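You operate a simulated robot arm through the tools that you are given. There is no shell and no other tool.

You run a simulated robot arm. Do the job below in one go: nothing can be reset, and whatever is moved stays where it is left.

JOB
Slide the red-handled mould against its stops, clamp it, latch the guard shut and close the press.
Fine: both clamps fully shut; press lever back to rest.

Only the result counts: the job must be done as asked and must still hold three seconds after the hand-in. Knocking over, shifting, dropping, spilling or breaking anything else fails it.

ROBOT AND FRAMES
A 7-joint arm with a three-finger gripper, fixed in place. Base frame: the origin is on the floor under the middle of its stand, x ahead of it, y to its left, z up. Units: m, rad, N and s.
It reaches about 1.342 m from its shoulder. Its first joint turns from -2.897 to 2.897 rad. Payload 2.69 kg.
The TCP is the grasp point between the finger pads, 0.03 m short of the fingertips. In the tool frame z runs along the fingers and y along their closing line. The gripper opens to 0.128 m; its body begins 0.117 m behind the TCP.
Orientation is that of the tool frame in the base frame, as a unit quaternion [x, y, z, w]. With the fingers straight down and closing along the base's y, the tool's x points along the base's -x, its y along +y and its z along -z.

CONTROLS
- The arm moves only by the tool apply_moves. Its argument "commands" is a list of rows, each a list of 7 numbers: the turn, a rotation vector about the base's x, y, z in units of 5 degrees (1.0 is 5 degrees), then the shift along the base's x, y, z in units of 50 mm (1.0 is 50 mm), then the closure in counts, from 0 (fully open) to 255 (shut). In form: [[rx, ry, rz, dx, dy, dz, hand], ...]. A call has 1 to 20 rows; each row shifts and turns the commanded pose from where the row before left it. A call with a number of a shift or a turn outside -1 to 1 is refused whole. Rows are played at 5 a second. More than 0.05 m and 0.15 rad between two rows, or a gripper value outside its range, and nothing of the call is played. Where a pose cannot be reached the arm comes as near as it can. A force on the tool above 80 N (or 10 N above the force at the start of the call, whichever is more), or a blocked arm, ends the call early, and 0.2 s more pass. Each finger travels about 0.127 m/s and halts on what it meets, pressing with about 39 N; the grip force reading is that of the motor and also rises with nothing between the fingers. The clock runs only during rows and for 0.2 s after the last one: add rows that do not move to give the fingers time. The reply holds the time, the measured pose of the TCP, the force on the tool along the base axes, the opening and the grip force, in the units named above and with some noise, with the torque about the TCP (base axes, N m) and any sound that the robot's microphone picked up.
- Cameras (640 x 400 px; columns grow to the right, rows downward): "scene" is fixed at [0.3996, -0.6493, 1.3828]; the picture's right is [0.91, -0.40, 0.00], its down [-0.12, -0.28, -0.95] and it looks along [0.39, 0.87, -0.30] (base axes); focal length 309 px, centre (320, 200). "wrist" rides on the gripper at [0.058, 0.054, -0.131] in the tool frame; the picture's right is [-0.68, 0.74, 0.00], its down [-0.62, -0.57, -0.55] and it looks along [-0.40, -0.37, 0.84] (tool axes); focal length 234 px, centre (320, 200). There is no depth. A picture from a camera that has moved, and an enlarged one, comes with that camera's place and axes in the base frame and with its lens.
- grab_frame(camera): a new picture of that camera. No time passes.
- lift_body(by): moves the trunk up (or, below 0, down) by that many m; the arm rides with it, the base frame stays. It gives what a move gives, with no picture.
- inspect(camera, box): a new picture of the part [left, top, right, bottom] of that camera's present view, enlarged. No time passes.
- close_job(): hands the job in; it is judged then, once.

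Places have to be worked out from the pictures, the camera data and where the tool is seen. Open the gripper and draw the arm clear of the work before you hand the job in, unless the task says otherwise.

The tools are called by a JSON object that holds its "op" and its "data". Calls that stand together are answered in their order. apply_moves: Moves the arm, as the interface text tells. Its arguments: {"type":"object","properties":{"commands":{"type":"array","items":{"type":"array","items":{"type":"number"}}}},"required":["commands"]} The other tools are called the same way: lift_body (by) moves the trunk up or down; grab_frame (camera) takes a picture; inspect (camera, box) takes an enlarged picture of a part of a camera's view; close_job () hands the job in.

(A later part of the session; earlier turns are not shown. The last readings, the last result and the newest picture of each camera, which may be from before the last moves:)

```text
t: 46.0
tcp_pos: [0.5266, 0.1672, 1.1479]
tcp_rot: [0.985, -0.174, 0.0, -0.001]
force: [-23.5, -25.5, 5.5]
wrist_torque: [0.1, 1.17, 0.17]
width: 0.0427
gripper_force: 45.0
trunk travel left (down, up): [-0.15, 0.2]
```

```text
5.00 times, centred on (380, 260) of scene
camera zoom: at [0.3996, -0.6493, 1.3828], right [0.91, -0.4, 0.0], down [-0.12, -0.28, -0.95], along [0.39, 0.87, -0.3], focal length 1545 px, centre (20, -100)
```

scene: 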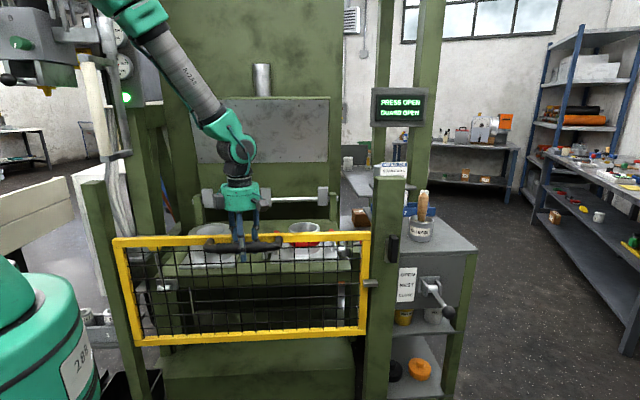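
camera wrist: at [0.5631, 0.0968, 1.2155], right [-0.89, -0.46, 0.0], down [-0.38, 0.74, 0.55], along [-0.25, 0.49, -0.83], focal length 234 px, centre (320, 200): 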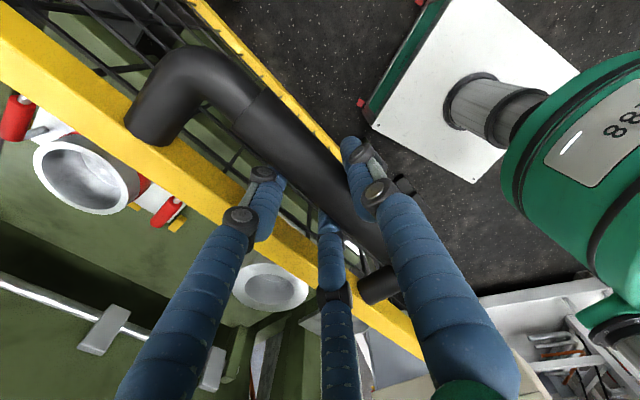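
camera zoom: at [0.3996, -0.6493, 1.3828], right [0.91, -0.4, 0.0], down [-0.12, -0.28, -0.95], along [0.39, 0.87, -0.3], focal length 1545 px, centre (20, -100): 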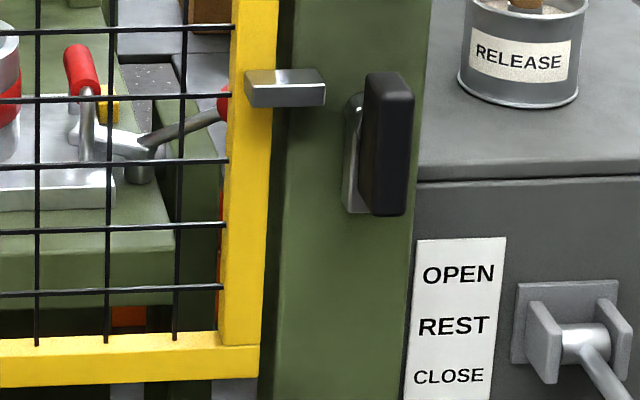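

The vertical load is about zero with the guard at the top. I'll open slightly to test that it holds.

{"op": "apply_moves", "data": {"commands": [[0, 0, 0, 0, 0, 0, 160]]}}

{"op": "inspect", "data": {"camera": "scene", "box": [330, 220, 430, 300]}}

```text
t: 46.4
tcp_pos: [0.5285, 0.1696, 1.1472]
tcp_rot: [0.985, -0.174, 0.0, -0.002]
force: [0.2, -3.8, 0.7]
wrist_torque: [-0.08, 0.01, 0.03]
width: 0.0501
gripper_force: 1.4
trunk travel left (down, up): [-0.15, 0.2]
```

```text
5.00 times, centred on (380, 260) of scene
camera zoom: at [0.3996, -0.6493, 1.3828], right [0.91, -0.4, 0.0], down [-0.12, -0.28, -0.95], along [0.39, 0.87, -0.3], focal length 1545 px, centre (20, -100)
```

zoom: 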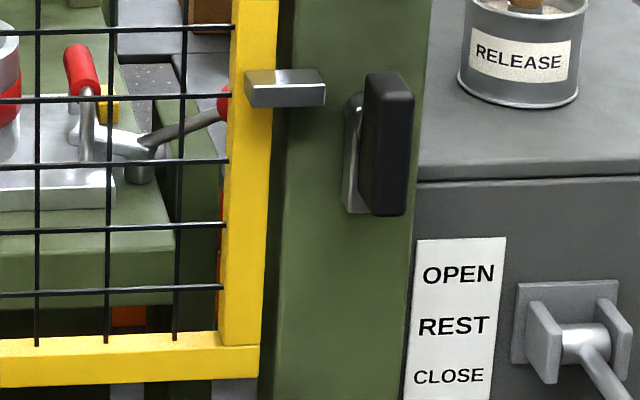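

The guard stays up on its own. I'll open with a small -v correction, so the rear fingers don't press the rail, and lift straight off.

{"op": "apply_moves", "data": {"commands": [[0, 0, 0, -0.055, -0.15, 0, 110], [0, 0, 0, 0, 0, 0, 68], [0, 0, 0, 0, 0, 0, 68]]}}

{"op": "grab_frame", "data": {"camera": "wrist"}}

```text
t: 47.1
tcp_pos: [0.5248, 0.1602, 1.1459]
tcp_rot: [0.985, -0.174, -0.002, -0.001]
force: [0.8, 0.5, -0.7]
wrist_torque: [-0.01, -0.01, 0.01]
width: 0.0938
gripper_force: 0.0
trunk travel left (down, up): [-0.15, 0.2]
```

```text
taken
camera wrist: at [0.5614, 0.0906, 1.276], right [-0.89, -0.46, 0.0], down [-0.38, 0.74, 0.55], along [-0.25, 0.49, -0.83], focal length 234 px, centre (320, 200)
```

wrist: 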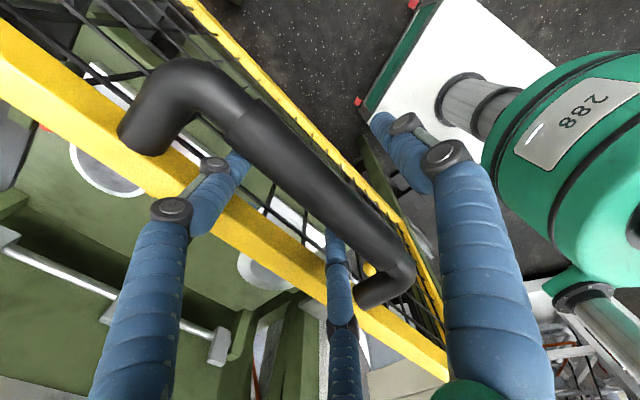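

The fingers are clear around the handle. I'll lift off and travel to a viewing position in front of the latch on the right post.

{"op": "apply_moves", "data": {"commands": [[0, 0, 0, 0, 0, 0.8, 68], [0, 0, 0, 0, 0, 0.8, 68], [0, 0, 0, 0, 0, 0.8, 68], [0, 0, 0, 0.83, -0.48, 0, 68], [0, 0, 0, 0.83, -0.48, 0, 68], [0, 0, 0, 0.83, -0.48, 0, 68], [0, 0, 0, 0.83, -0.48, 0, 68], [0, 0, 0, 0.83, -0.48, 0, 100], [0, 0, 0, 0.83, -0.48, 0, 160], [0, 0, 0, 0.83, -0.48, 0, 220], [0, 0, 0, 0.83, -0.48, 0, 255], [0, 0, 0, 0.83, -0.48, 0, 255], [0, 0, 0, 0.83, -0.48, 0, 255], [0, 0, 0, 0, 0, 0, 255]]}}

{"op": "grab_frame", "data": {"camera": "wrist"}}

{"op": "grab_frame", "data": {"camera": "scene"}}

```text
t: 50.1
tcp_pos: [0.9421, -0.0804, 1.2646]
tcp_rot: [0.985, -0.175, -0.002, 0.0]
force: [0.0, -1.4, -0.4]
wrist_torque: [0.04, 0.02, 0.02]
width: 0.0021
gripper_force: 31.1
trunk travel left (down, up): [-0.15, 0.2]
```

```text
taken
camera wrist: at [0.9779, -0.1508, 1.3951], right [-0.89, -0.46, 0.0], down [-0.38, 0.74, 0.55], along [-0.26, 0.49, -0.83], focal length 234 px, centre (320, 200)
```

wrist: 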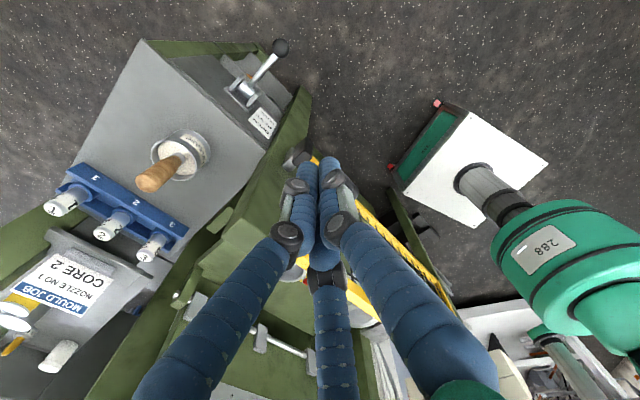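

```text
taken
```

scene: 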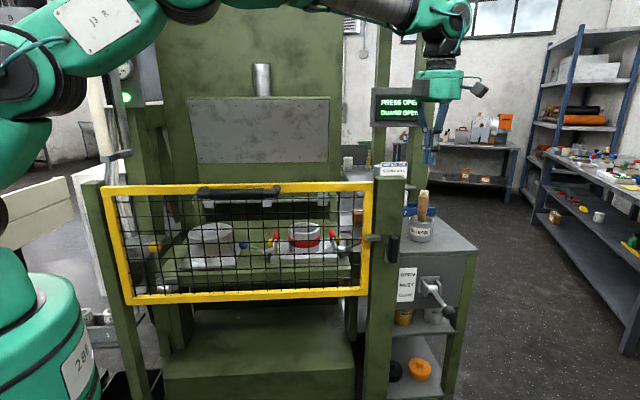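

The fingers hide the latch from here, and the guard is fully up. I'll shift left and lower so the latch shows in the clear part of the wrist view.

{"op": "apply_moves", "data": {"commands": [[0, 0, 0, -0.66, 0.38, 0, 255], [0, 0, 0, -0.66, 0.38, 0, 255], [0, 0, 0, -0.66, 0.38, 0, 255], [0, 0, 0, 0, 0, -0.86, 255], [0, 0, 0, 0, 0, -0.86, 255], [0, 0, 0, 0, 0, -0.86, 255], [0, 0, 0, 0, 0, -0.86, 255], [0, 0, 0, 0, 0, -0.86, 255], [0, 0, 0, 0, 0, 0, 255]]}}

{"op": "grab_frame", "data": {"camera": "wrist"}}

{"op": "inspect", "data": {"camera": "scene", "box": [330, 190, 430, 280]}}

```text
t: 52.1
tcp_pos: [0.8414, -0.023, 1.0483]
tcp_rot: [0.985, -0.175, -0.002, 0.0]
force: [-0.3, 0.1, 0.1]
wrist_torque: [0.02, 0.05, -0.04]
width: 0.002
gripper_force: 31.7
trunk travel left (down, up): [-0.15, 0.2]
```

```text
taken
camera wrist: at [0.8782, -0.0937, 1.1795], right [-0.89, -0.46, 0.0], down [-0.38, 0.74, 0.55], along [-0.25, 0.49, -0.83], focal length 234 px, centre (320, 200)
```

wrist: 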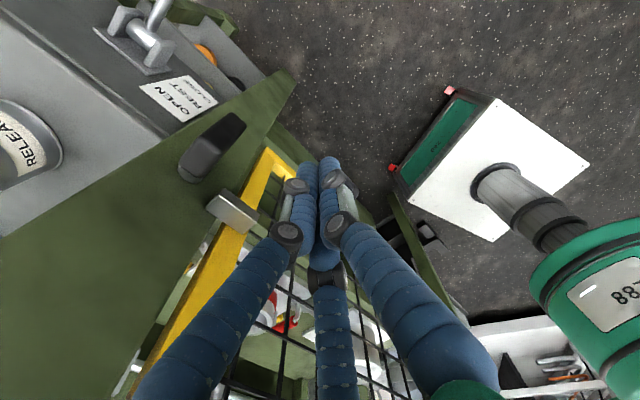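

```text
4.44 times, centred on (380, 235) of scene
camera zoom: at [0.3996, -0.6493, 1.3828], right [0.91, -0.4, 0.0], down [-0.12, -0.28, -0.95], along [0.39, 0.87, -0.3], focal length 1374 px, centre (53, 44)
```

zoom: 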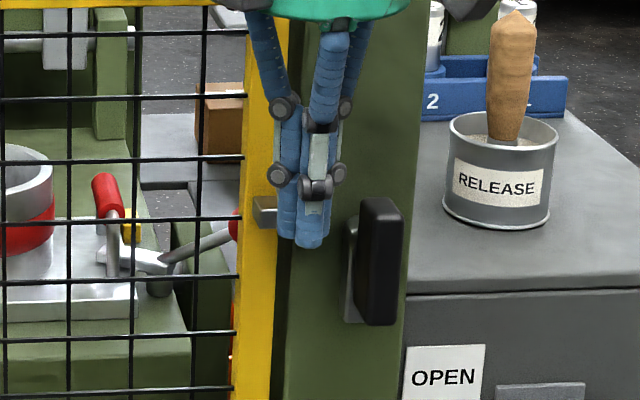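

{"op": "inspect", "data": {"camera": "wrist", "box": [150, 80, 310, 250]}}

{"op": "inspect", "data": {"camera": "scene", "box": [370, 225, 418, 270]}}

```text
2.35 times, centred on (230, 165) of wrist
camera zoom: at [0.8782, -0.0937, 1.1795], right [-0.89, -0.46, 0.0], down [-0.38, 0.74, 0.55], along [-0.25, 0.49, -0.83], focal length 551 px, centre (532, 282)
```

zoom: 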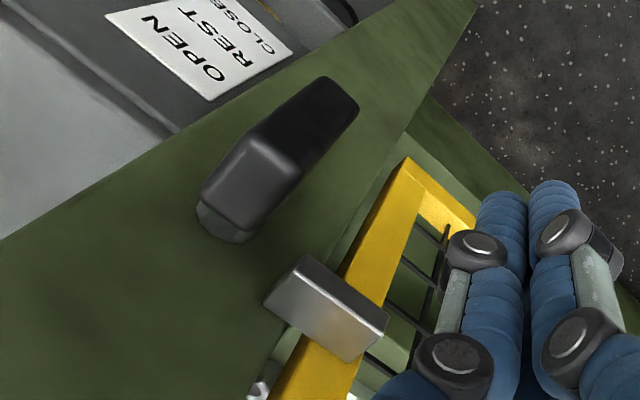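

```text
8.89 times, centred on (394, 248) of scene
camera zoom: at [0.3996, -0.6493, 1.3828], right [0.91, -0.4, 0.0], down [-0.12, -0.28, -0.95], along [0.39, 0.87, -0.3], focal length 2747 px, centre (-338, -222)
```

zoom: 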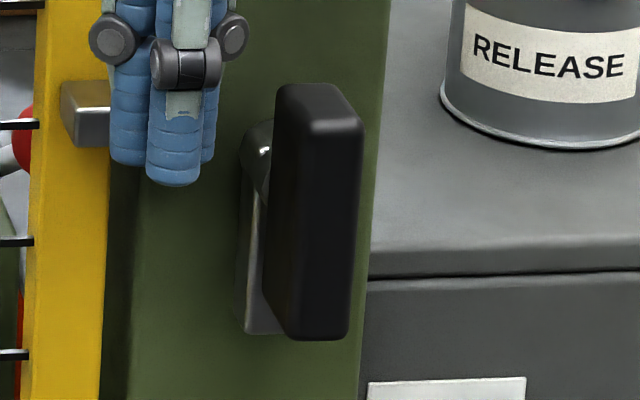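

The latch is a turn-latch: a black T-handle (u≈0.867, v≈0.323, z 0.93–1.02) with a grey arm hanging down behind it. Turning it so the top goes right (+u) should swing the arm left under the tab. I'll tilt the tool 25° about u so the gripper body stays clear of the post.

{"op": "apply_moves", "data": {"commands": [[0.94, -0.342, 0, 0, 0, 0, 255], [0.94, -0.342, 0, 0, 0, 0, 255], [0.94, -0.342, 0, 0, 0, 0, 255], [0.94, -0.342, 0, 0, 0, 0, 255], [0.94, -0.342, 0, 0, 0, 0, 255], [0, 0, 0, 0, 0, 0, 255]]}}

{"op": "grab_frame", "data": {"camera": "wrist"}}

{"op": "inspect", "data": {"camera": "scene", "box": [330, 190, 430, 280]}}

```text
t: 53.5
tcp_pos: [0.8619, -0.0162, 1.0502]
tcp_rot: [0.965, -0.181, 0.027, -0.186]
force: [1.4, -0.8, -1.5]
wrist_torque: [0.06, 0.16, 0.05]
width: 0.0023
gripper_force: 31.0
out of reach, approached as far as the arm can: row 3, 4, 5
trunk travel left (down, up): [-0.15, 0.2]
```

```text
taken
camera wrist: at [0.8816, -0.1299, 1.1514], right [-0.88, -0.39, -0.26], down [-0.45, 0.52, 0.73], along [-0.15, 0.76, -0.63], focal length 234 px, centre (320, 200)
```

wrist: 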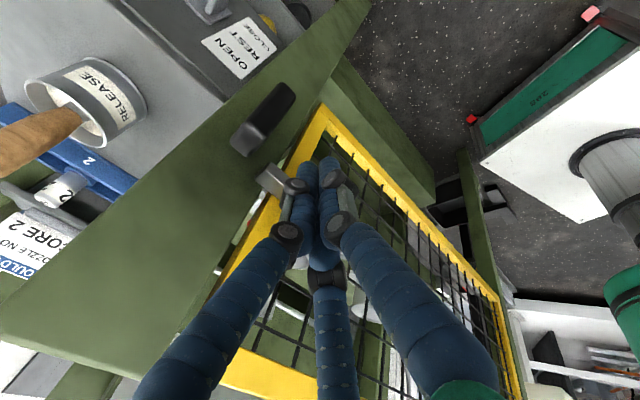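

```text
4.44 times, centred on (380, 235) of scene
camera zoom: at [0.3996, -0.6493, 1.3828], right [0.91, -0.4, 0.0], down [-0.12, -0.28, -0.95], along [0.39, 0.87, -0.3], focal length 1374 px, centre (53, 44)
```

zoom: 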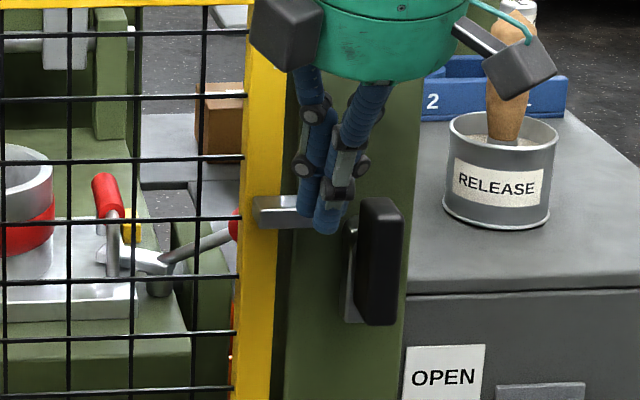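

The 25° tilt at this yaw hits a joint limit, though about 22° was reached. For poking, yaw doesn't matter, so I'll rotate about the tool axis by 45° to free the wrist joint.

{"op": "apply_moves", "data": {"commands": [[0.144, 0.397, -0.906, 0, 0, 0, 255], [0.144, 0.397, -0.906, 0, 0, 0, 255], [0.144, 0.397, -0.906, 0, 0, 0, 255], [0.144, 0.397, -0.906, 0, 0, 0, 255], [0.144, 0.397, -0.906, 0, 0, 0, 255], [0.144, 0.397, -0.906, 0, 0, 0, 255], [0.144, 0.397, -0.906, 0, 0, 0, 255], [0.144, 0.397, -0.906, 0, 0, 0, 255], [0.144, 0.397, -0.906, 0, 0, 0, 255], [0, 0, 0, 0, 0, 0, 255]]}}

{"op": "grab_frame", "data": {"camera": "wrist"}}

{"op": "inspect", "data": {"camera": "scene", "box": [330, 190, 430, 280]}}

```text
t: 55.8
tcp_pos: [0.8603, -0.0182, 1.0541]
tcp_rot: [0.825, -0.529, -0.063, -0.19]
force: [-0.4, -0.4, -0.3]
wrist_torque: [0.0, 0.01, 0.02]
width: 0.0024
gripper_force: 31.4
trunk travel left (down, up): [-0.15, 0.2]
```

```text
taken
camera wrist: at [0.8253, -0.1361, 1.1433], right [-0.95, 0.3, 0.03], down [0.19, 0.52, 0.83], along [0.24, 0.8, -0.55], focal length 234 px, centre (320, 200)
```

wrist: 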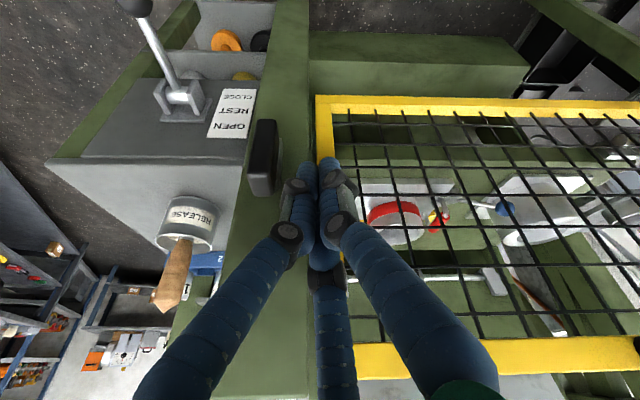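

```text
4.44 times, centred on (380, 235) of scene
camera zoom: at [0.3996, -0.6493, 1.3828], right [0.91, -0.4, 0.0], down [-0.12, -0.28, -0.95], along [0.39, 0.87, -0.3], focal length 1374 px, centre (53, 44)
```

zoom: 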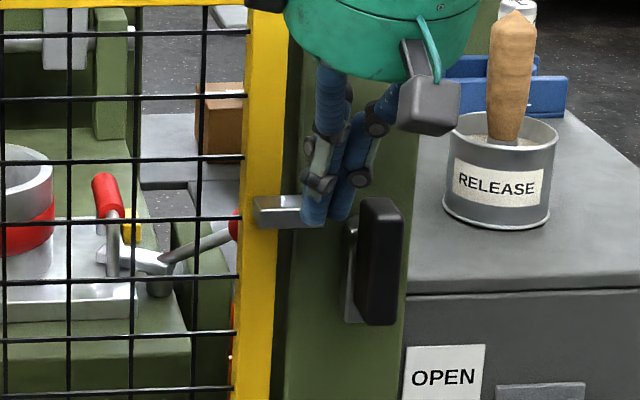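

The wrist is free now, with about 23° of tilt and a clear view of the latch handle and tab. I'll zoom in to refine their positions.

{"op": "inspect", "data": {"camera": "wrist", "box": [220, 90, 380, 220]}}

{"op": "inspect", "data": {"camera": "scene", "box": [365, 220, 421, 262]}}

```text
3.08 times, centred on (300, 155) of wrist
camera zoom: at [0.8253, -0.1361, 1.1433], right [-0.95, 0.3, 0.03], down [0.19, 0.52, 0.83], along [0.24, 0.8, -0.55], focal length 720 px, centre (382, 338)
```

zoom: 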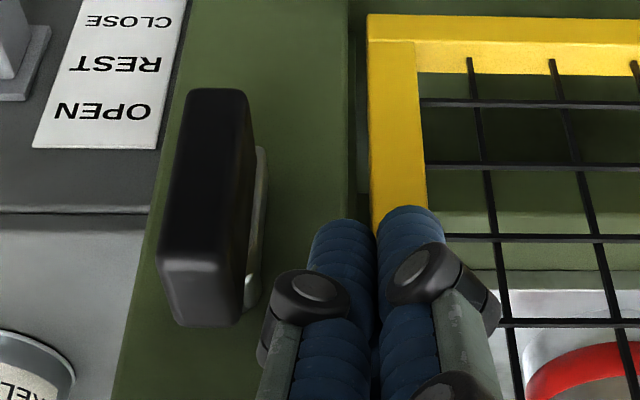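

```text
9.52 times, centred on (393, 241) of scene
camera zoom: at [0.3996, -0.6493, 1.3828], right [0.91, -0.4, 0.0], down [-0.12, -0.28, -0.95], along [0.39, 0.87, -0.3], focal length 2943 px, centre (-375, -190)
```

zoom: 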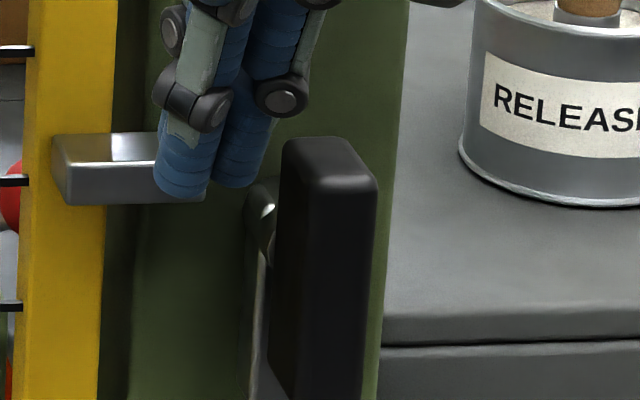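

I refine the handle to u 0.85–0.872, v 0.303–0.335, top z≈1.017. I'll position the poker tip just left of the handle's top end, in front of and above the tab, then check.

{"op": "apply_moves", "data": {"commands": [[0, 0, 0, -0.282, 0.103, 0, 255], [0, 0, 0, 0.099, 0.272, 0, 255], [0, 0, 0, 0.099, 0.272, 0, 255], [0, 0, 0, 0, 0, -0.26, 255], [0, 0, 0, 0, 0, -0.26, 255], [0, 0, 0, 0, 0, 0, 255]]}}

{"op": "inspect", "data": {"camera": "wrist", "box": [220, 90, 380, 220]}}

{"op": "inspect", "data": {"camera": "scene", "box": [355, 212, 421, 262]}}

```text
t: 57.1
tcp_pos: [0.8571, 0.0149, 1.0282]
tcp_rot: [0.825, -0.528, -0.064, -0.191]
force: [-0.1, 0.1, 1.0]
wrist_torque: [0.01, 0.02, -0.02]
width: 0.0021
gripper_force: 31.6
trunk travel left (down, up): [-0.15, 0.2]
```

```text
3.08 times, centred on (300, 155) of wrist
camera zoom: at [0.8214, -0.1035, 1.117], right [-0.95, 0.3, 0.03], down [0.19, 0.52, 0.83], along [0.24, 0.8, -0.55], focal length 720 px, centre (382, 338)
```

zoom: 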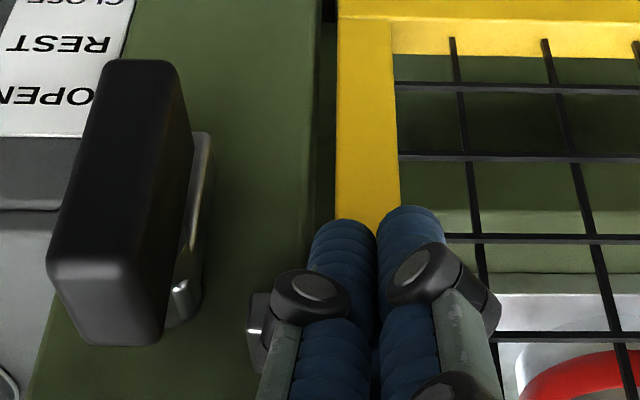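

```text
8.00 times, centred on (388, 237) of scene
camera zoom: at [0.3996, -0.6493, 1.3828], right [0.91, -0.4, 0.0], down [-0.12, -0.28, -0.95], along [0.39, 0.87, -0.3], focal length 2472 px, centre (-224, -96)
```

zoom: 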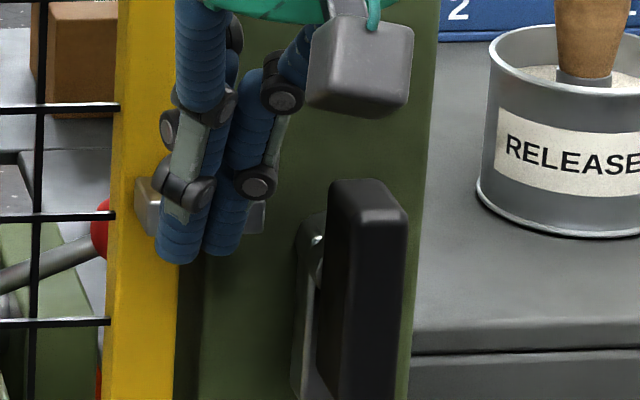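

The tip is left of the handle's top end with about 27 mm to contact, and the view is clear. I'll move +u gently to contact and begin turning.

{"op": "apply_moves", "data": {"commands": [[0, 0, 0, 0.188, -0.068, 0, 255], [0, 0, 0, 0.188, -0.068, 0, 255], [0, 0, 0, 0.094, -0.034, 0, 255], [0, 0, 0, 0.094, -0.034, 0, 255], [0, 0, 0, 0.094, -0.034, 0, 255], [0, 0, 0, 0.094, -0.034, 0, 255]]}}

{"op": "inspect", "data": {"camera": "wrist", "box": [200, 70, 380, 220]}}

{"op": "inspect", "data": {"camera": "scene", "box": [355, 212, 421, 262]}}

```text
t: 58.5
tcp_pos: [0.8943, 0.0006, 1.028]
tcp_rot: [0.825, -0.528, -0.064, -0.19]
force: [0.0, 0.5, 0.8]
wrist_torque: [0.03, -0.03, 0.02]
width: 0.002
gripper_force: 31.5
trunk travel left (down, up): [-0.15, 0.2]
```

```text
2.67 times, centred on (290, 145) of wrist
camera zoom: at [0.8586, -0.1174, 1.1175], right [-0.95, 0.3, 0.03], down [0.19, 0.52, 0.83], along [0.24, 0.8, -0.55], focal length 624 px, centre (400, 347)
```

zoom: 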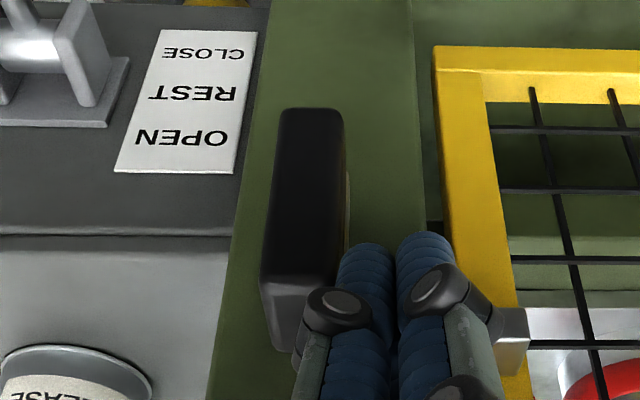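

```text
8.00 times, centred on (388, 237) of scene
camera zoom: at [0.3996, -0.6493, 1.3828], right [0.91, -0.4, 0.0], down [-0.12, -0.28, -0.95], along [0.39, 0.87, -0.3], focal length 2472 px, centre (-224, -96)
```

zoom: 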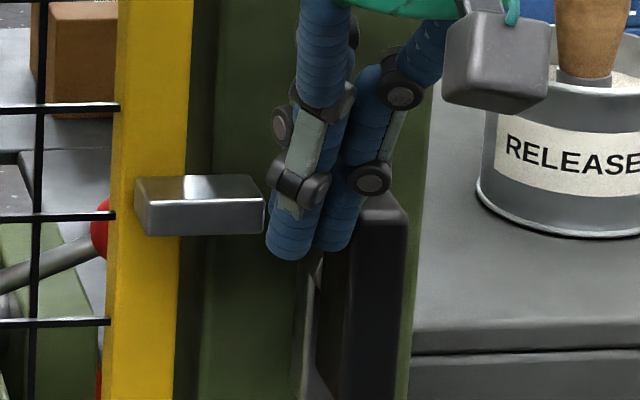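

There's no contact force yet, though the finger is right beside the handle. I'll continue +u in 5 mm steps.

{"op": "apply_moves", "data": {"commands": [[0, 0, 0, 0.094, -0.034, 0, 255], [0, 0, 0, 0.094, -0.034, 0, 255]]}}

{"op": "inspect", "data": {"camera": "wrist", "box": [200, 70, 380, 220]}}

{"op": "inspect", "data": {"camera": "scene", "box": [355, 212, 421, 262]}}

```text
t: 59.1
tcp_pos: [0.9038, -0.0014, 1.0279]
tcp_rot: [0.825, -0.528, -0.063, -0.19]
force: [0.2, -1.0, 0.0]
wrist_torque: [0.0, -0.01, -0.03]
width: 0.0019
gripper_force: 31.9
trunk travel left (down, up): [-0.15, 0.2]
```

```text
2.67 times, centred on (290, 145) of wrist
camera zoom: at [0.8683, -0.121, 1.1173], right [-0.95, 0.3, 0.03], down [0.19, 0.52, 0.83], along [0.24, 0.8, -0.55], focal length 624 px, centre (400, 347)
```

zoom: 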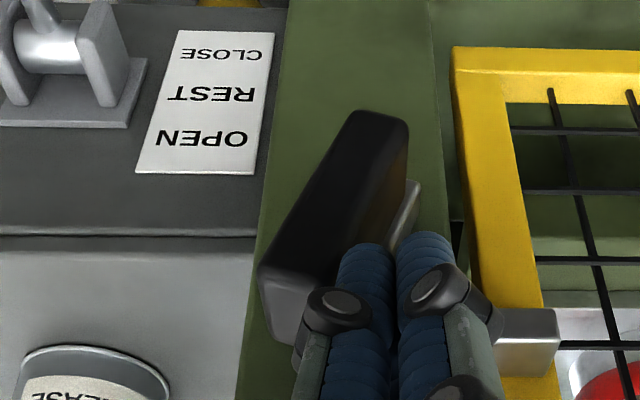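

```text
8.00 times, centred on (388, 237) of scene
camera zoom: at [0.3996, -0.6493, 1.3828], right [0.91, -0.4, 0.0], down [-0.12, -0.28, -0.95], along [0.39, 0.87, -0.3], focal length 2472 px, centre (-224, -96)
```

zoom: 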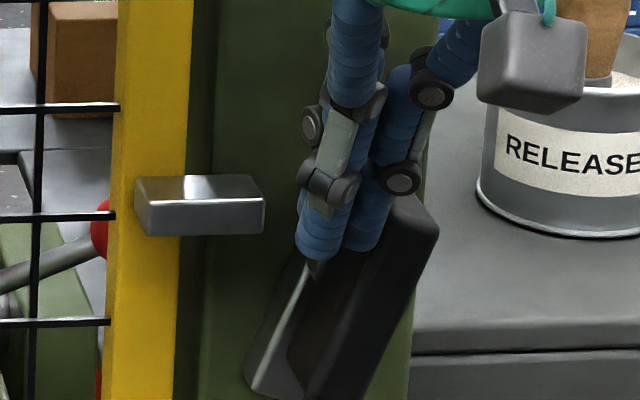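

The latch turns as predicted: bottom and arm to the left, top to the right, now at about 21°. I'll continue +u with slight lowering.

{"op": "apply_moves", "data": {"commands": [[0, 0, 0, 0.113, -0.041, -0.03, 255], [0, 0, 0, 0.113, -0.041, -0.05, 255], [0, 0, 0, 0.094, -0.034, -0.07, 255]]}}

{"op": "inspect", "data": {"camera": "wrist", "box": [200, 70, 380, 220]}}

{"op": "inspect", "data": {"camera": "scene", "box": [355, 212, 421, 262]}}

```text
t: 60.0
tcp_pos: [0.9192, -0.007, 1.0202]
tcp_rot: [0.825, -0.529, -0.064, -0.189]
force: [-0.7, 0.2, 0.2]
wrist_torque: [-0.02, -0.01, -0.01]
width: 0.002
gripper_force: 31.7
trunk travel left (down, up): [-0.15, 0.2]
```

```text
2.67 times, centred on (290, 145) of wrist
camera zoom: at [0.8844, -0.1266, 1.1097], right [-0.95, 0.3, 0.03], down [0.19, 0.52, 0.83], along [0.24, 0.8, -0.55], focal length 624 px, centre (400, 347)
```

zoom: 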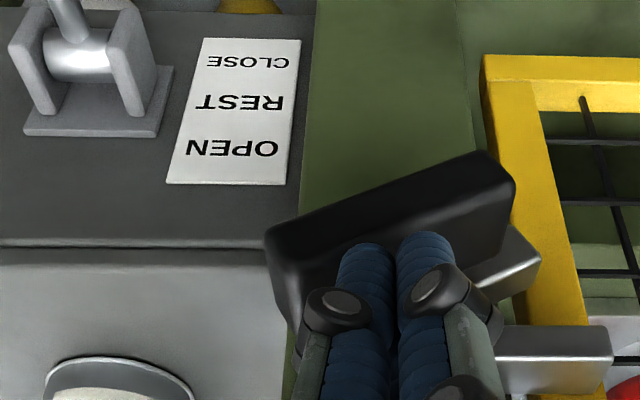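

```text
8.00 times, centred on (388, 237) of scene
camera zoom: at [0.3996, -0.6493, 1.3828], right [0.91, -0.4, 0.0], down [-0.12, -0.28, -0.95], along [0.39, 0.87, -0.3], focal length 2472 px, centre (-224, -96)
```

zoom: 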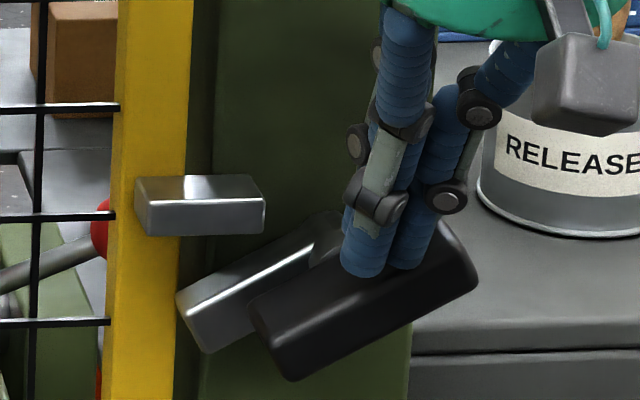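

The latch is at about 60° and the grey arm is swinging up toward the tab. I'll lift, move over the handle's right end, and press down to finish the turn.

{"op": "apply_moves", "data": {"commands": [[0, 0, 0, -0.05, 0.02, 0.35, 255], [0, 0, 0, 0, 0, 0.4, 255], [0, 0, 0, 0.28, -0.1, 0, 255], [0, 0, 0, 0.28, -0.1, 0, 255], [0, 0, 0, 0, 0, 0, 255]]}}

{"op": "inspect", "data": {"camera": "wrist", "box": [200, 70, 380, 220]}}

{"op": "inspect", "data": {"camera": "scene", "box": [355, 212, 421, 262]}}

```text
t: 61.1
tcp_pos: [0.9459, -0.0158, 1.0583]
tcp_rot: [0.825, -0.528, -0.063, -0.19]
force: [-0.2, -0.2, 0.0]
wrist_torque: [0.03, 0.05, 0.02]
width: 0.0021
gripper_force: 31.9
trunk travel left (down, up): [-0.15, 0.2]
```

```text
2.67 times, centred on (290, 145) of wrist
camera zoom: at [0.91, -0.1357, 1.1472], right [-0.95, 0.3, 0.03], down [0.19, 0.52, 0.83], along [0.24, 0.8, -0.55], focal length 624 px, centre (400, 347)
```

zoom: 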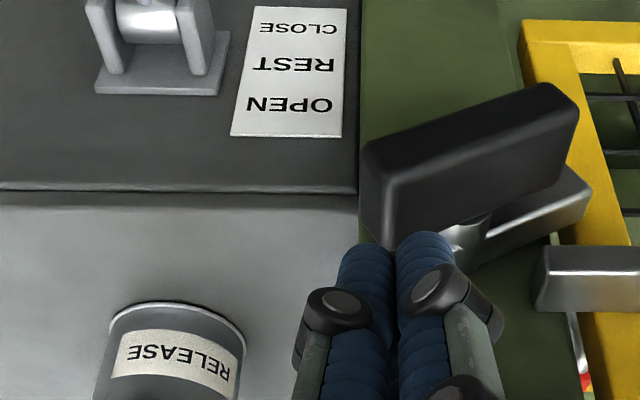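

```text
8.00 times, centred on (388, 237) of scene
camera zoom: at [0.3996, -0.6493, 1.3828], right [0.91, -0.4, 0.0], down [-0.12, -0.28, -0.95], along [0.39, 0.87, -0.3], focal length 2472 px, centre (-224, -96)
```

zoom: 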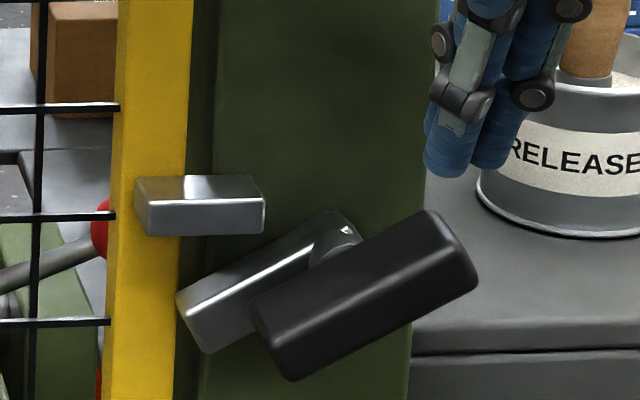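

The handle's right end is just left of my tips. I'll shift -u 8 mm and press down in small steps.

{"op": "apply_moves", "data": {"commands": [[0, 0, 0, -0.15, 0.055, 0, 255], [0, 0, 0, 0, 0, -0.16, 255], [0, 0, 0, 0, 0, -0.16, 255], [0, 0, 0, 0, 0, -0.08, 255], [0, 0, 0, 0, 0, -0.08, 255]]}}

{"op": "inspect", "data": {"camera": "wrist", "box": [200, 70, 380, 220]}}

{"op": "inspect", "data": {"camera": "scene", "box": [355, 212, 421, 262]}}

```text
t: 62.4
tcp_pos: [0.938, -0.0143, 1.0339]
tcp_rot: [0.826, -0.528, -0.064, -0.19]
force: [0.3, 0.2, 0.4]
wrist_torque: [0.0, 0.0, 0.01]
width: 0.002
gripper_force: 31.5
trunk travel left (down, up): [-0.15, 0.2]
```

```text
2.67 times, centred on (290, 145) of wrist
camera zoom: at [0.9024, -0.1326, 1.123], right [-0.95, 0.3, 0.03], down [0.19, 0.52, 0.83], along [0.24, 0.8, -0.55], focal length 624 px, centre (400, 347)
```

zoom: 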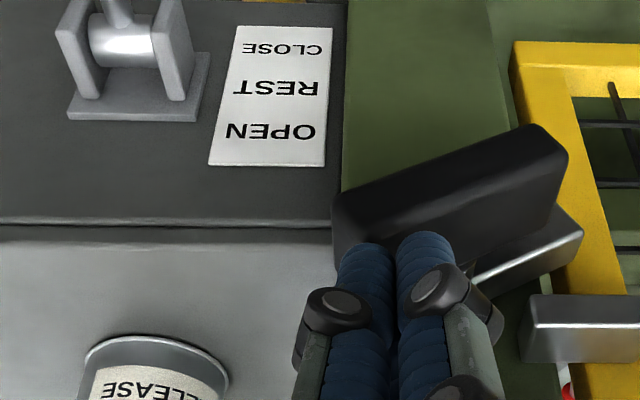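

```text
8.00 times, centred on (388, 237) of scene
camera zoom: at [0.3996, -0.6493, 1.3828], right [0.91, -0.4, 0.0], down [-0.12, -0.28, -0.95], along [0.39, 0.87, -0.3], focal length 2472 px, centre (-224, -96)
```

zoom: 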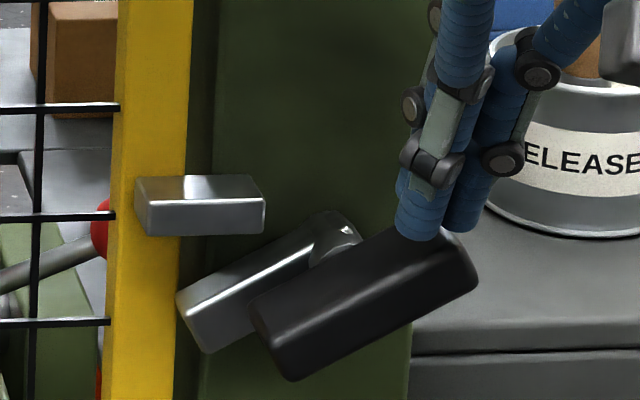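

The tip is just at the handle's right end. I'll continue pressing down in 4 mm steps.

{"op": "apply_moves", "data": {"commands": [[0, 0, 0, 0, 0, -0.08, 255], [0, 0, 0, 0, 0, -0.08, 255], [0, 0, 0, 0, 0, -0.08, 255], [0, 0, 0, 0, 0, -0.08, 255]]}}

{"op": "inspect", "data": {"camera": "wrist", "box": [200, 70, 380, 220]}}

{"op": "inspect", "data": {"camera": "scene", "box": [355, 212, 421, 262]}}

```text
t: 63.4
tcp_pos: [0.9388, -0.0145, 1.0165]
tcp_rot: [0.826, -0.527, -0.064, -0.189]
force: [-1.0, -0.4, -0.4]
wrist_torque: [0.02, -0.01, 0.02]
width: 0.0019
gripper_force: 31.5
trunk travel left (down, up): [-0.15, 0.2]
```

```text
2.67 times, centred on (290, 145) of wrist
camera zoom: at [0.9019, -0.1326, 1.1062], right [-0.95, 0.3, 0.03], down [0.19, 0.52, 0.83], along [0.24, 0.8, -0.55], focal length 624 px, centre (400, 347)
```

zoom: 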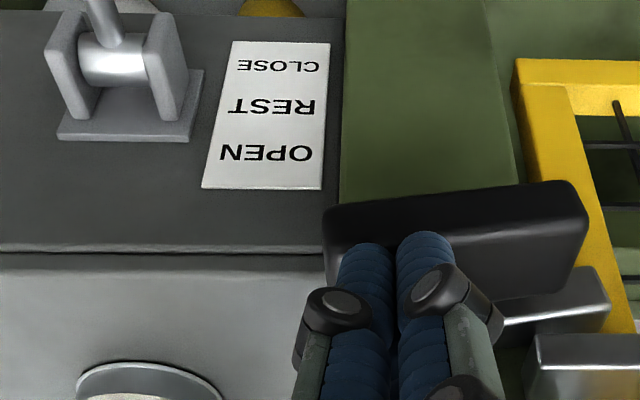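

```text
8.00 times, centred on (388, 237) of scene
camera zoom: at [0.3996, -0.6493, 1.3828], right [0.91, -0.4, 0.0], down [-0.12, -0.28, -0.95], along [0.39, 0.87, -0.3], focal length 2472 px, centre (-224, -96)
```

zoom: 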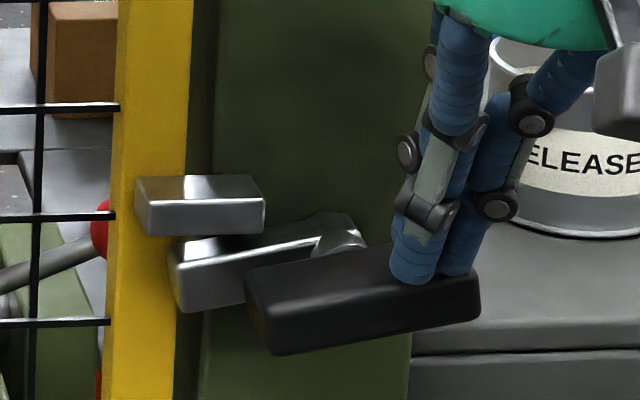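

The latch is at about 78° and the arm is coming up directly under the tab. I'll keep pressing in small steps until it resists.

{"op": "apply_moves", "data": {"commands": [[0, 0, 0, 0, 0, -0.06, 255], [0, 0, 0, 0, 0, -0.06, 255], [0, 0, 0, 0, 0, -0.06, 255]]}}

{"op": "inspect", "data": {"camera": "scene", "box": [355, 212, 421, 262]}}

{"op": "inspect", "data": {"camera": "scene", "box": [365, 80, 435, 130]}}

```text
t: 64.2
tcp_pos: [0.938, -0.014, 1.0103]
tcp_rot: [0.826, -0.528, -0.064, -0.19]
force: [-3.5, -1.0, 8.3]
wrist_torque: [0.01, -0.04, -0.07]
width: 0.0023
gripper_force: 31.3
trunk travel left (down, up): [-0.15, 0.2]
```

```text
8.00 times, centred on (388, 237) of scene
camera zoom: at [0.3996, -0.6493, 1.3828], right [0.91, -0.4, 0.0], down [-0.12, -0.28, -0.95], along [0.39, 0.87, -0.3], focal length 2472 px, centre (-224, -96)
```

zoom: 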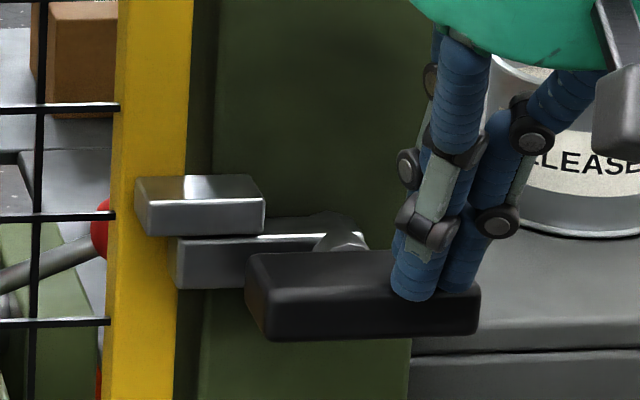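

```text
8.00 times, centred on (400, 105) of scene
camera zoom: at [0.3996, -0.6493, 1.3828], right [0.91, -0.4, 0.0], down [-0.12, -0.28, -0.95], along [0.39, 0.87, -0.3], focal length 2472 px, centre (-320, 960)
```

zoom: 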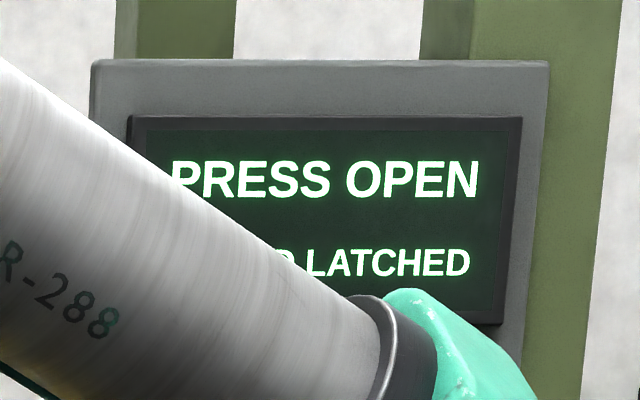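

The display now reads GUARD LATCHED and the arm is horizontal right under the tab. One more gentle press to ensure it is at its end, then I'll lift away.

{"op": "apply_moves", "data": {"commands": [[0, 0, 0, 0, 0, -0.06, 255], [0, 0, 0, 0, 0, 0, 255]]}}

{"op": "inspect", "data": {"camera": "scene", "box": [355, 212, 421, 262]}}

```text
t: 64.8
tcp_pos: [0.9376, -0.0144, 1.0106]
tcp_rot: [0.825, -0.528, -0.061, -0.191]
force: [-4.9, -1.1, 25.8]
wrist_torque: [-0.01, -0.24, -0.15]
width: 0.0022
gripper_force: 31.2
trunk travel left (down, up): [-0.15, 0.2]
```

```text
8.00 times, centred on (388, 237) of scene
camera zoom: at [0.3996, -0.6493, 1.3828], right [0.91, -0.4, 0.0], down [-0.12, -0.28, -0.95], along [0.39, 0.87, -0.3], focal length 2472 px, centre (-224, -96)
```

zoom: 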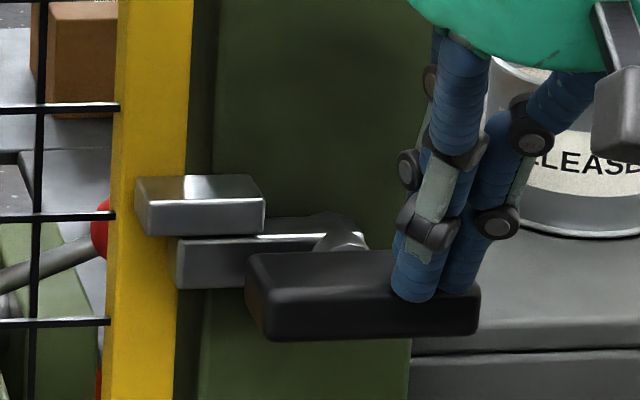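

The latch is at its hard end (26 N, no motion). Now I'll lift off, back away from the post, untilt, and yaw back so the two-finger side faces the press for gripping the lever knob.

{"op": "apply_moves", "data": {"commands": [[0, 0, 0, 0, 0, 0.5, 255], [0, 0, 0, 0, 0, 0.9, 255], [0, 0, 0, 0, -0.8, 0.3, 255], [0, 0, 0, 0, -0.9, 0, 255], [0, 0, 0, 0, -0.9, 0, 255], [-0.895, 0.228, 0, 0, 0, 0, 255], [-0.895, 0.228, 0, 0, 0, 0, 255], [-0.895, 0.228, 0, 0, 0, 0, 255], [-0.895, 0.228, 0, 0, 0, 0, 255], [-0.895, 0.228, 0, 0, 0, 0, 255], [0, 0, 1, 0, 0, 0, 255], [0, 0, 1, 0, 0, 0, 255], [0, 0, 1, 0, 0, 0, 255], [0, 0, 1, 0, 0, 0, 255], [0, 0, 1, 0, 0, 0, 255], [0, 0, 1, 0, 0, 0, 255], [0, 0, 1, 0, 0, 0, 255], [0, 0, 1, 0, 0, 0, 255], [0, 0, 1, 0, 0, 0, 255], [0, 0, 0, 0, 0, 0, 255]]}}

{"op": "grab_frame", "data": {"camera": "wrist"}}

{"op": "grab_frame", "data": {"camera": "scene"}}

```text
t: 69.0
tcp_pos: [0.939, -0.1438, 1.0902]
tcp_rot: [0.985, -0.175, 0.0, 0.001]
force: [-0.1, -0.8, 0.9]
wrist_torque: [-0.05, -0.01, -0.01]
width: 0.002
gripper_force: 31.2
trunk travel left (down, up): [-0.15, 0.2]
```

```text
taken
camera wrist: at [0.9743, -0.2142, 1.2214], right [-0.89, -0.46, 0.0], down [-0.38, 0.74, 0.55], along [-0.25, 0.49, -0.84], focal length 234 px, centre (320, 200)
```

wrist: 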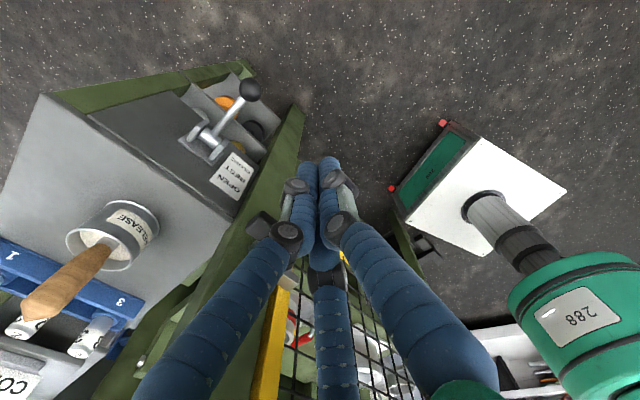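

```text
taken
```

scene: 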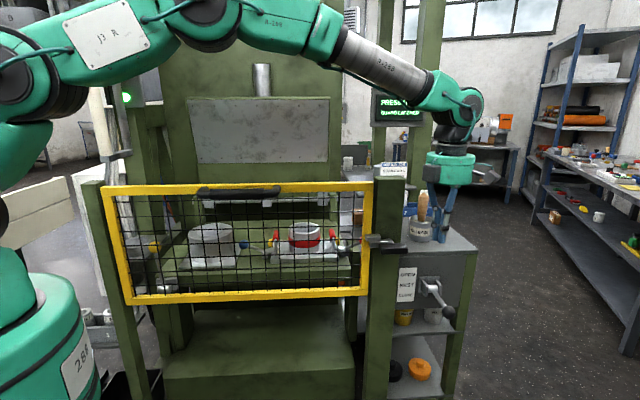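

The knob re-triangulates to (1.0465, -0.1115, 0.803). I'll open to about 90 mm and move above it.

{"op": "apply_moves", "data": {"commands": [[0, 0, 0, 0.717, 0.215, 0, 200], [0, 0, 0, 0.717, 0.215, 0, 120], [0, 0, 0, 0.717, 0.215, 0, 76], [0, 0, 0, 0, 0, -0.93, 76], [0, 0, 0, 0, 0, -0.93, 76], [0, 0, 0, 0, 0, -0.93, 76], [0, 0, 0, 0, 0, 0, 76]]}}

{"op": "grab_frame", "data": {"camera": "wrist"}}

{"op": "inspect", "data": {"camera": "scene", "box": [390, 200, 500, 340]}}

```text
t: 70.5
tcp_pos: [1.0475, -0.1124, 0.9511]
tcp_rot: [0.984, -0.176, -0.001, 0.0]
force: [-0.1, -0.2, -1.1]
wrist_torque: [0.01, 0.03, -0.01]
width: 0.0899
gripper_force: 0.1
trunk travel left (down, up): [-0.15, 0.2]
```

```text
taken
camera wrist: at [1.083, -0.1828, 1.082], right [-0.89, -0.46, 0.0], down [-0.38, 0.74, 0.55], along [-0.25, 0.49, -0.84], focal length 234 px, centre (320, 200)
```

wrist: 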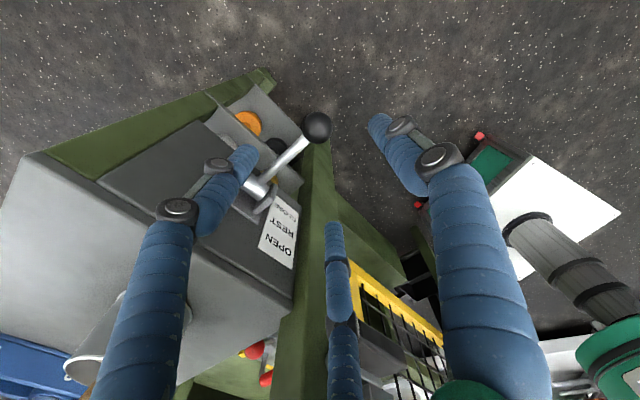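

```text
2.86 times, centred on (445, 270) of scene
camera zoom: at [0.3996, -0.6493, 1.3828], right [0.91, -0.4, 0.0], down [-0.12, -0.28, -0.95], along [0.39, 0.87, -0.3], focal length 883 px, centre (-37, 0)
```

zoom: 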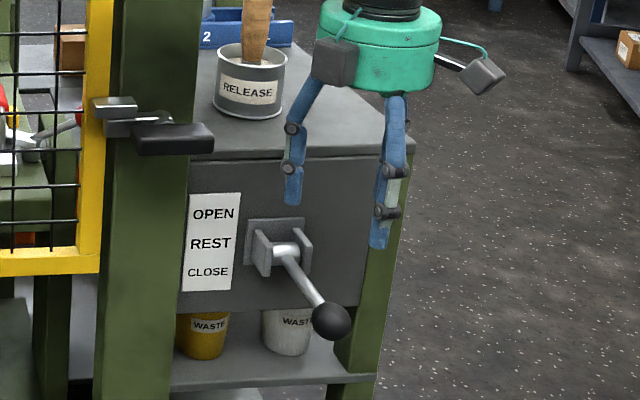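

The knob projects to within 3 mm of the point under the TCP. I'll descend to grip height around the knob.

{"op": "apply_moves", "data": {"commands": [[0, 0, 0, 0.03, 0.02, -0.74, 76], [0, 0, 0, 0, 0, -0.74, 76], [0, 0, 0, 0, 0, -0.74, 76], [0, 0, 0, 0, 0, -0.74, 76], [0, 0, 0, 0, 0, 0, 76]]}}

{"op": "grab_frame", "data": {"camera": "wrist"}}

{"op": "inspect", "data": {"camera": "scene", "box": [390, 230, 500, 350]}}

```text
t: 71.8
tcp_pos: [1.0481, -0.1117, 0.8015]
tcp_rot: [0.984, -0.177, -0.001, 0.001]
force: [-0.3, -0.4, -0.8]
wrist_torque: [0.01, -0.01, 0.01]
width: 0.09
gripper_force: 0.0
trunk travel left (down, up): [-0.15, 0.2]
```

```text
taken
camera wrist: at [1.084, -0.1821, 0.9325], right [-0.89, -0.46, 0.0], down [-0.38, 0.74, 0.55], along [-0.25, 0.49, -0.84], focal length 234 px, centre (320, 200)
```

wrist: 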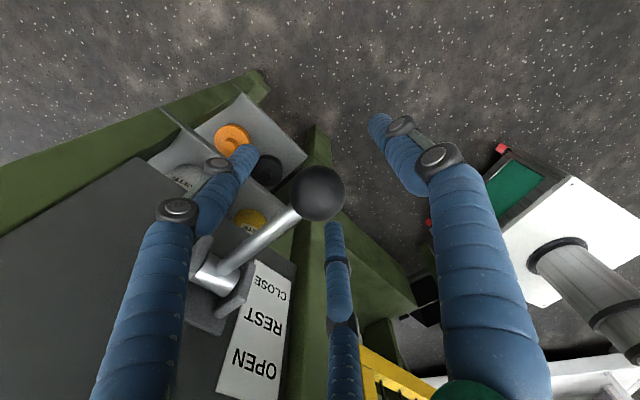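

```text
3.33 times, centred on (445, 290) of scene
camera zoom: at [0.3996, -0.6493, 1.3828], right [0.91, -0.4, 0.0], down [-0.12, -0.28, -0.95], along [0.39, 0.87, -0.3], focal length 1030 px, centre (-97, -100)
```

zoom: 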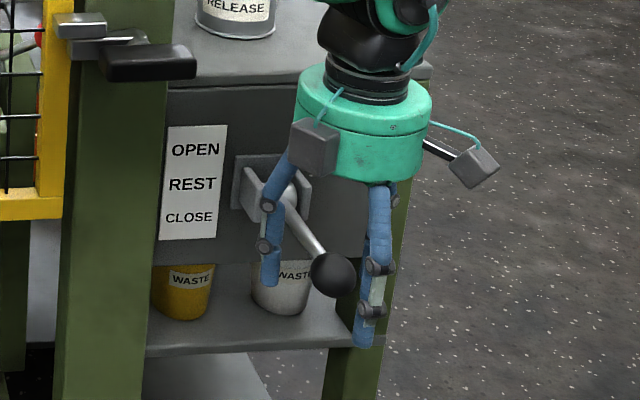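

The knob is exactly at the grasp point with all three fingers around it and the rod passing between the rear two. I'll close on it.

{"op": "apply_moves", "data": {"commands": [[0, 0, 0, 0, 0, 0, 150], [0, 0, 0, 0, 0, 0, 220], [0, 0, 0, 0, 0, 0, 255], [0, 0, 0, 0, 0, 0, 255]]}}

{"op": "grab_frame", "data": {"camera": "wrist"}}

{"op": "inspect", "data": {"camera": "scene", "box": [390, 230, 500, 350]}}

{"op": "inspect", "data": {"camera": "scene", "box": [365, 80, 435, 130]}}

```text
t: 72.8
tcp_pos: [1.047, -0.1108, 0.8021]
tcp_rot: [0.985, -0.175, -0.001, 0.0]
force: [-2.6, 10.0, -1.3]
wrist_torque: [-0.02, 0.07, 0.03]
width: 0.038
gripper_force: 39.1
trunk travel left (down, up): [-0.15, 0.2]
```

```text
taken
camera wrist: at [1.0835, -0.1811, 0.9332], right [-0.89, -0.46, 0.0], down [-0.38, 0.74, 0.55], along [-0.25, 0.49, -0.84], focal length 234 px, centre (320, 200)
```

wrist: 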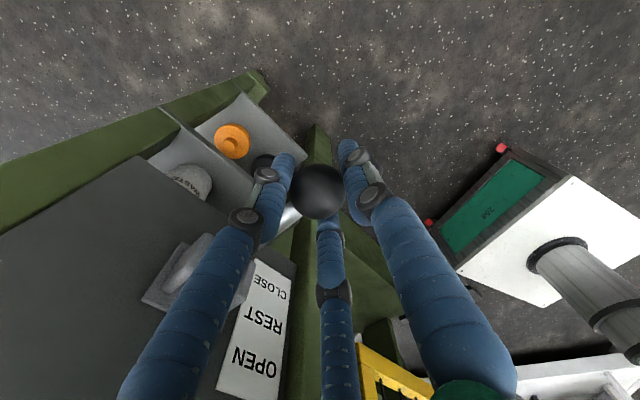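

```text
3.33 times, centred on (445, 290) of scene
camera zoom: at [0.3996, -0.6493, 1.3828], right [0.91, -0.4, 0.0], down [-0.12, -0.28, -0.95], along [0.39, 0.87, -0.3], focal length 1030 px, centre (-97, -100)
```

zoom: 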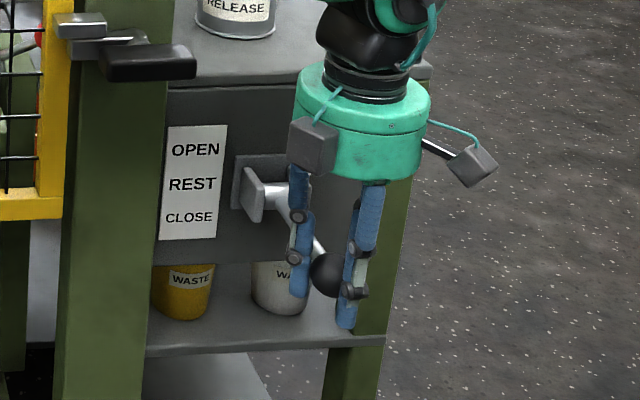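

```text
8.00 times, centred on (400, 105) of scene
camera zoom: at [0.3996, -0.6493, 1.3828], right [0.91, -0.4, 0.0], down [-0.12, -0.28, -0.95], along [0.39, 0.87, -0.3], focal length 2472 px, centre (-320, 960)
```

zoom: 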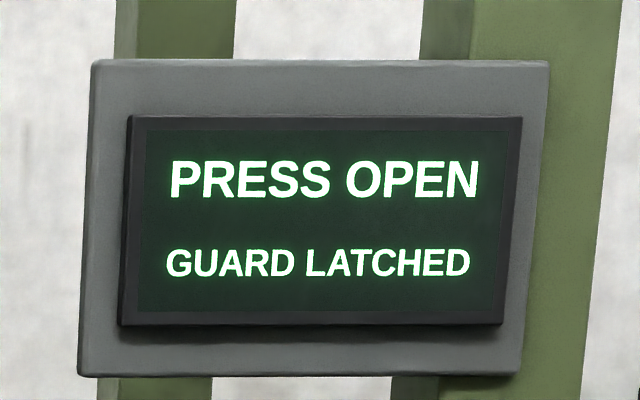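

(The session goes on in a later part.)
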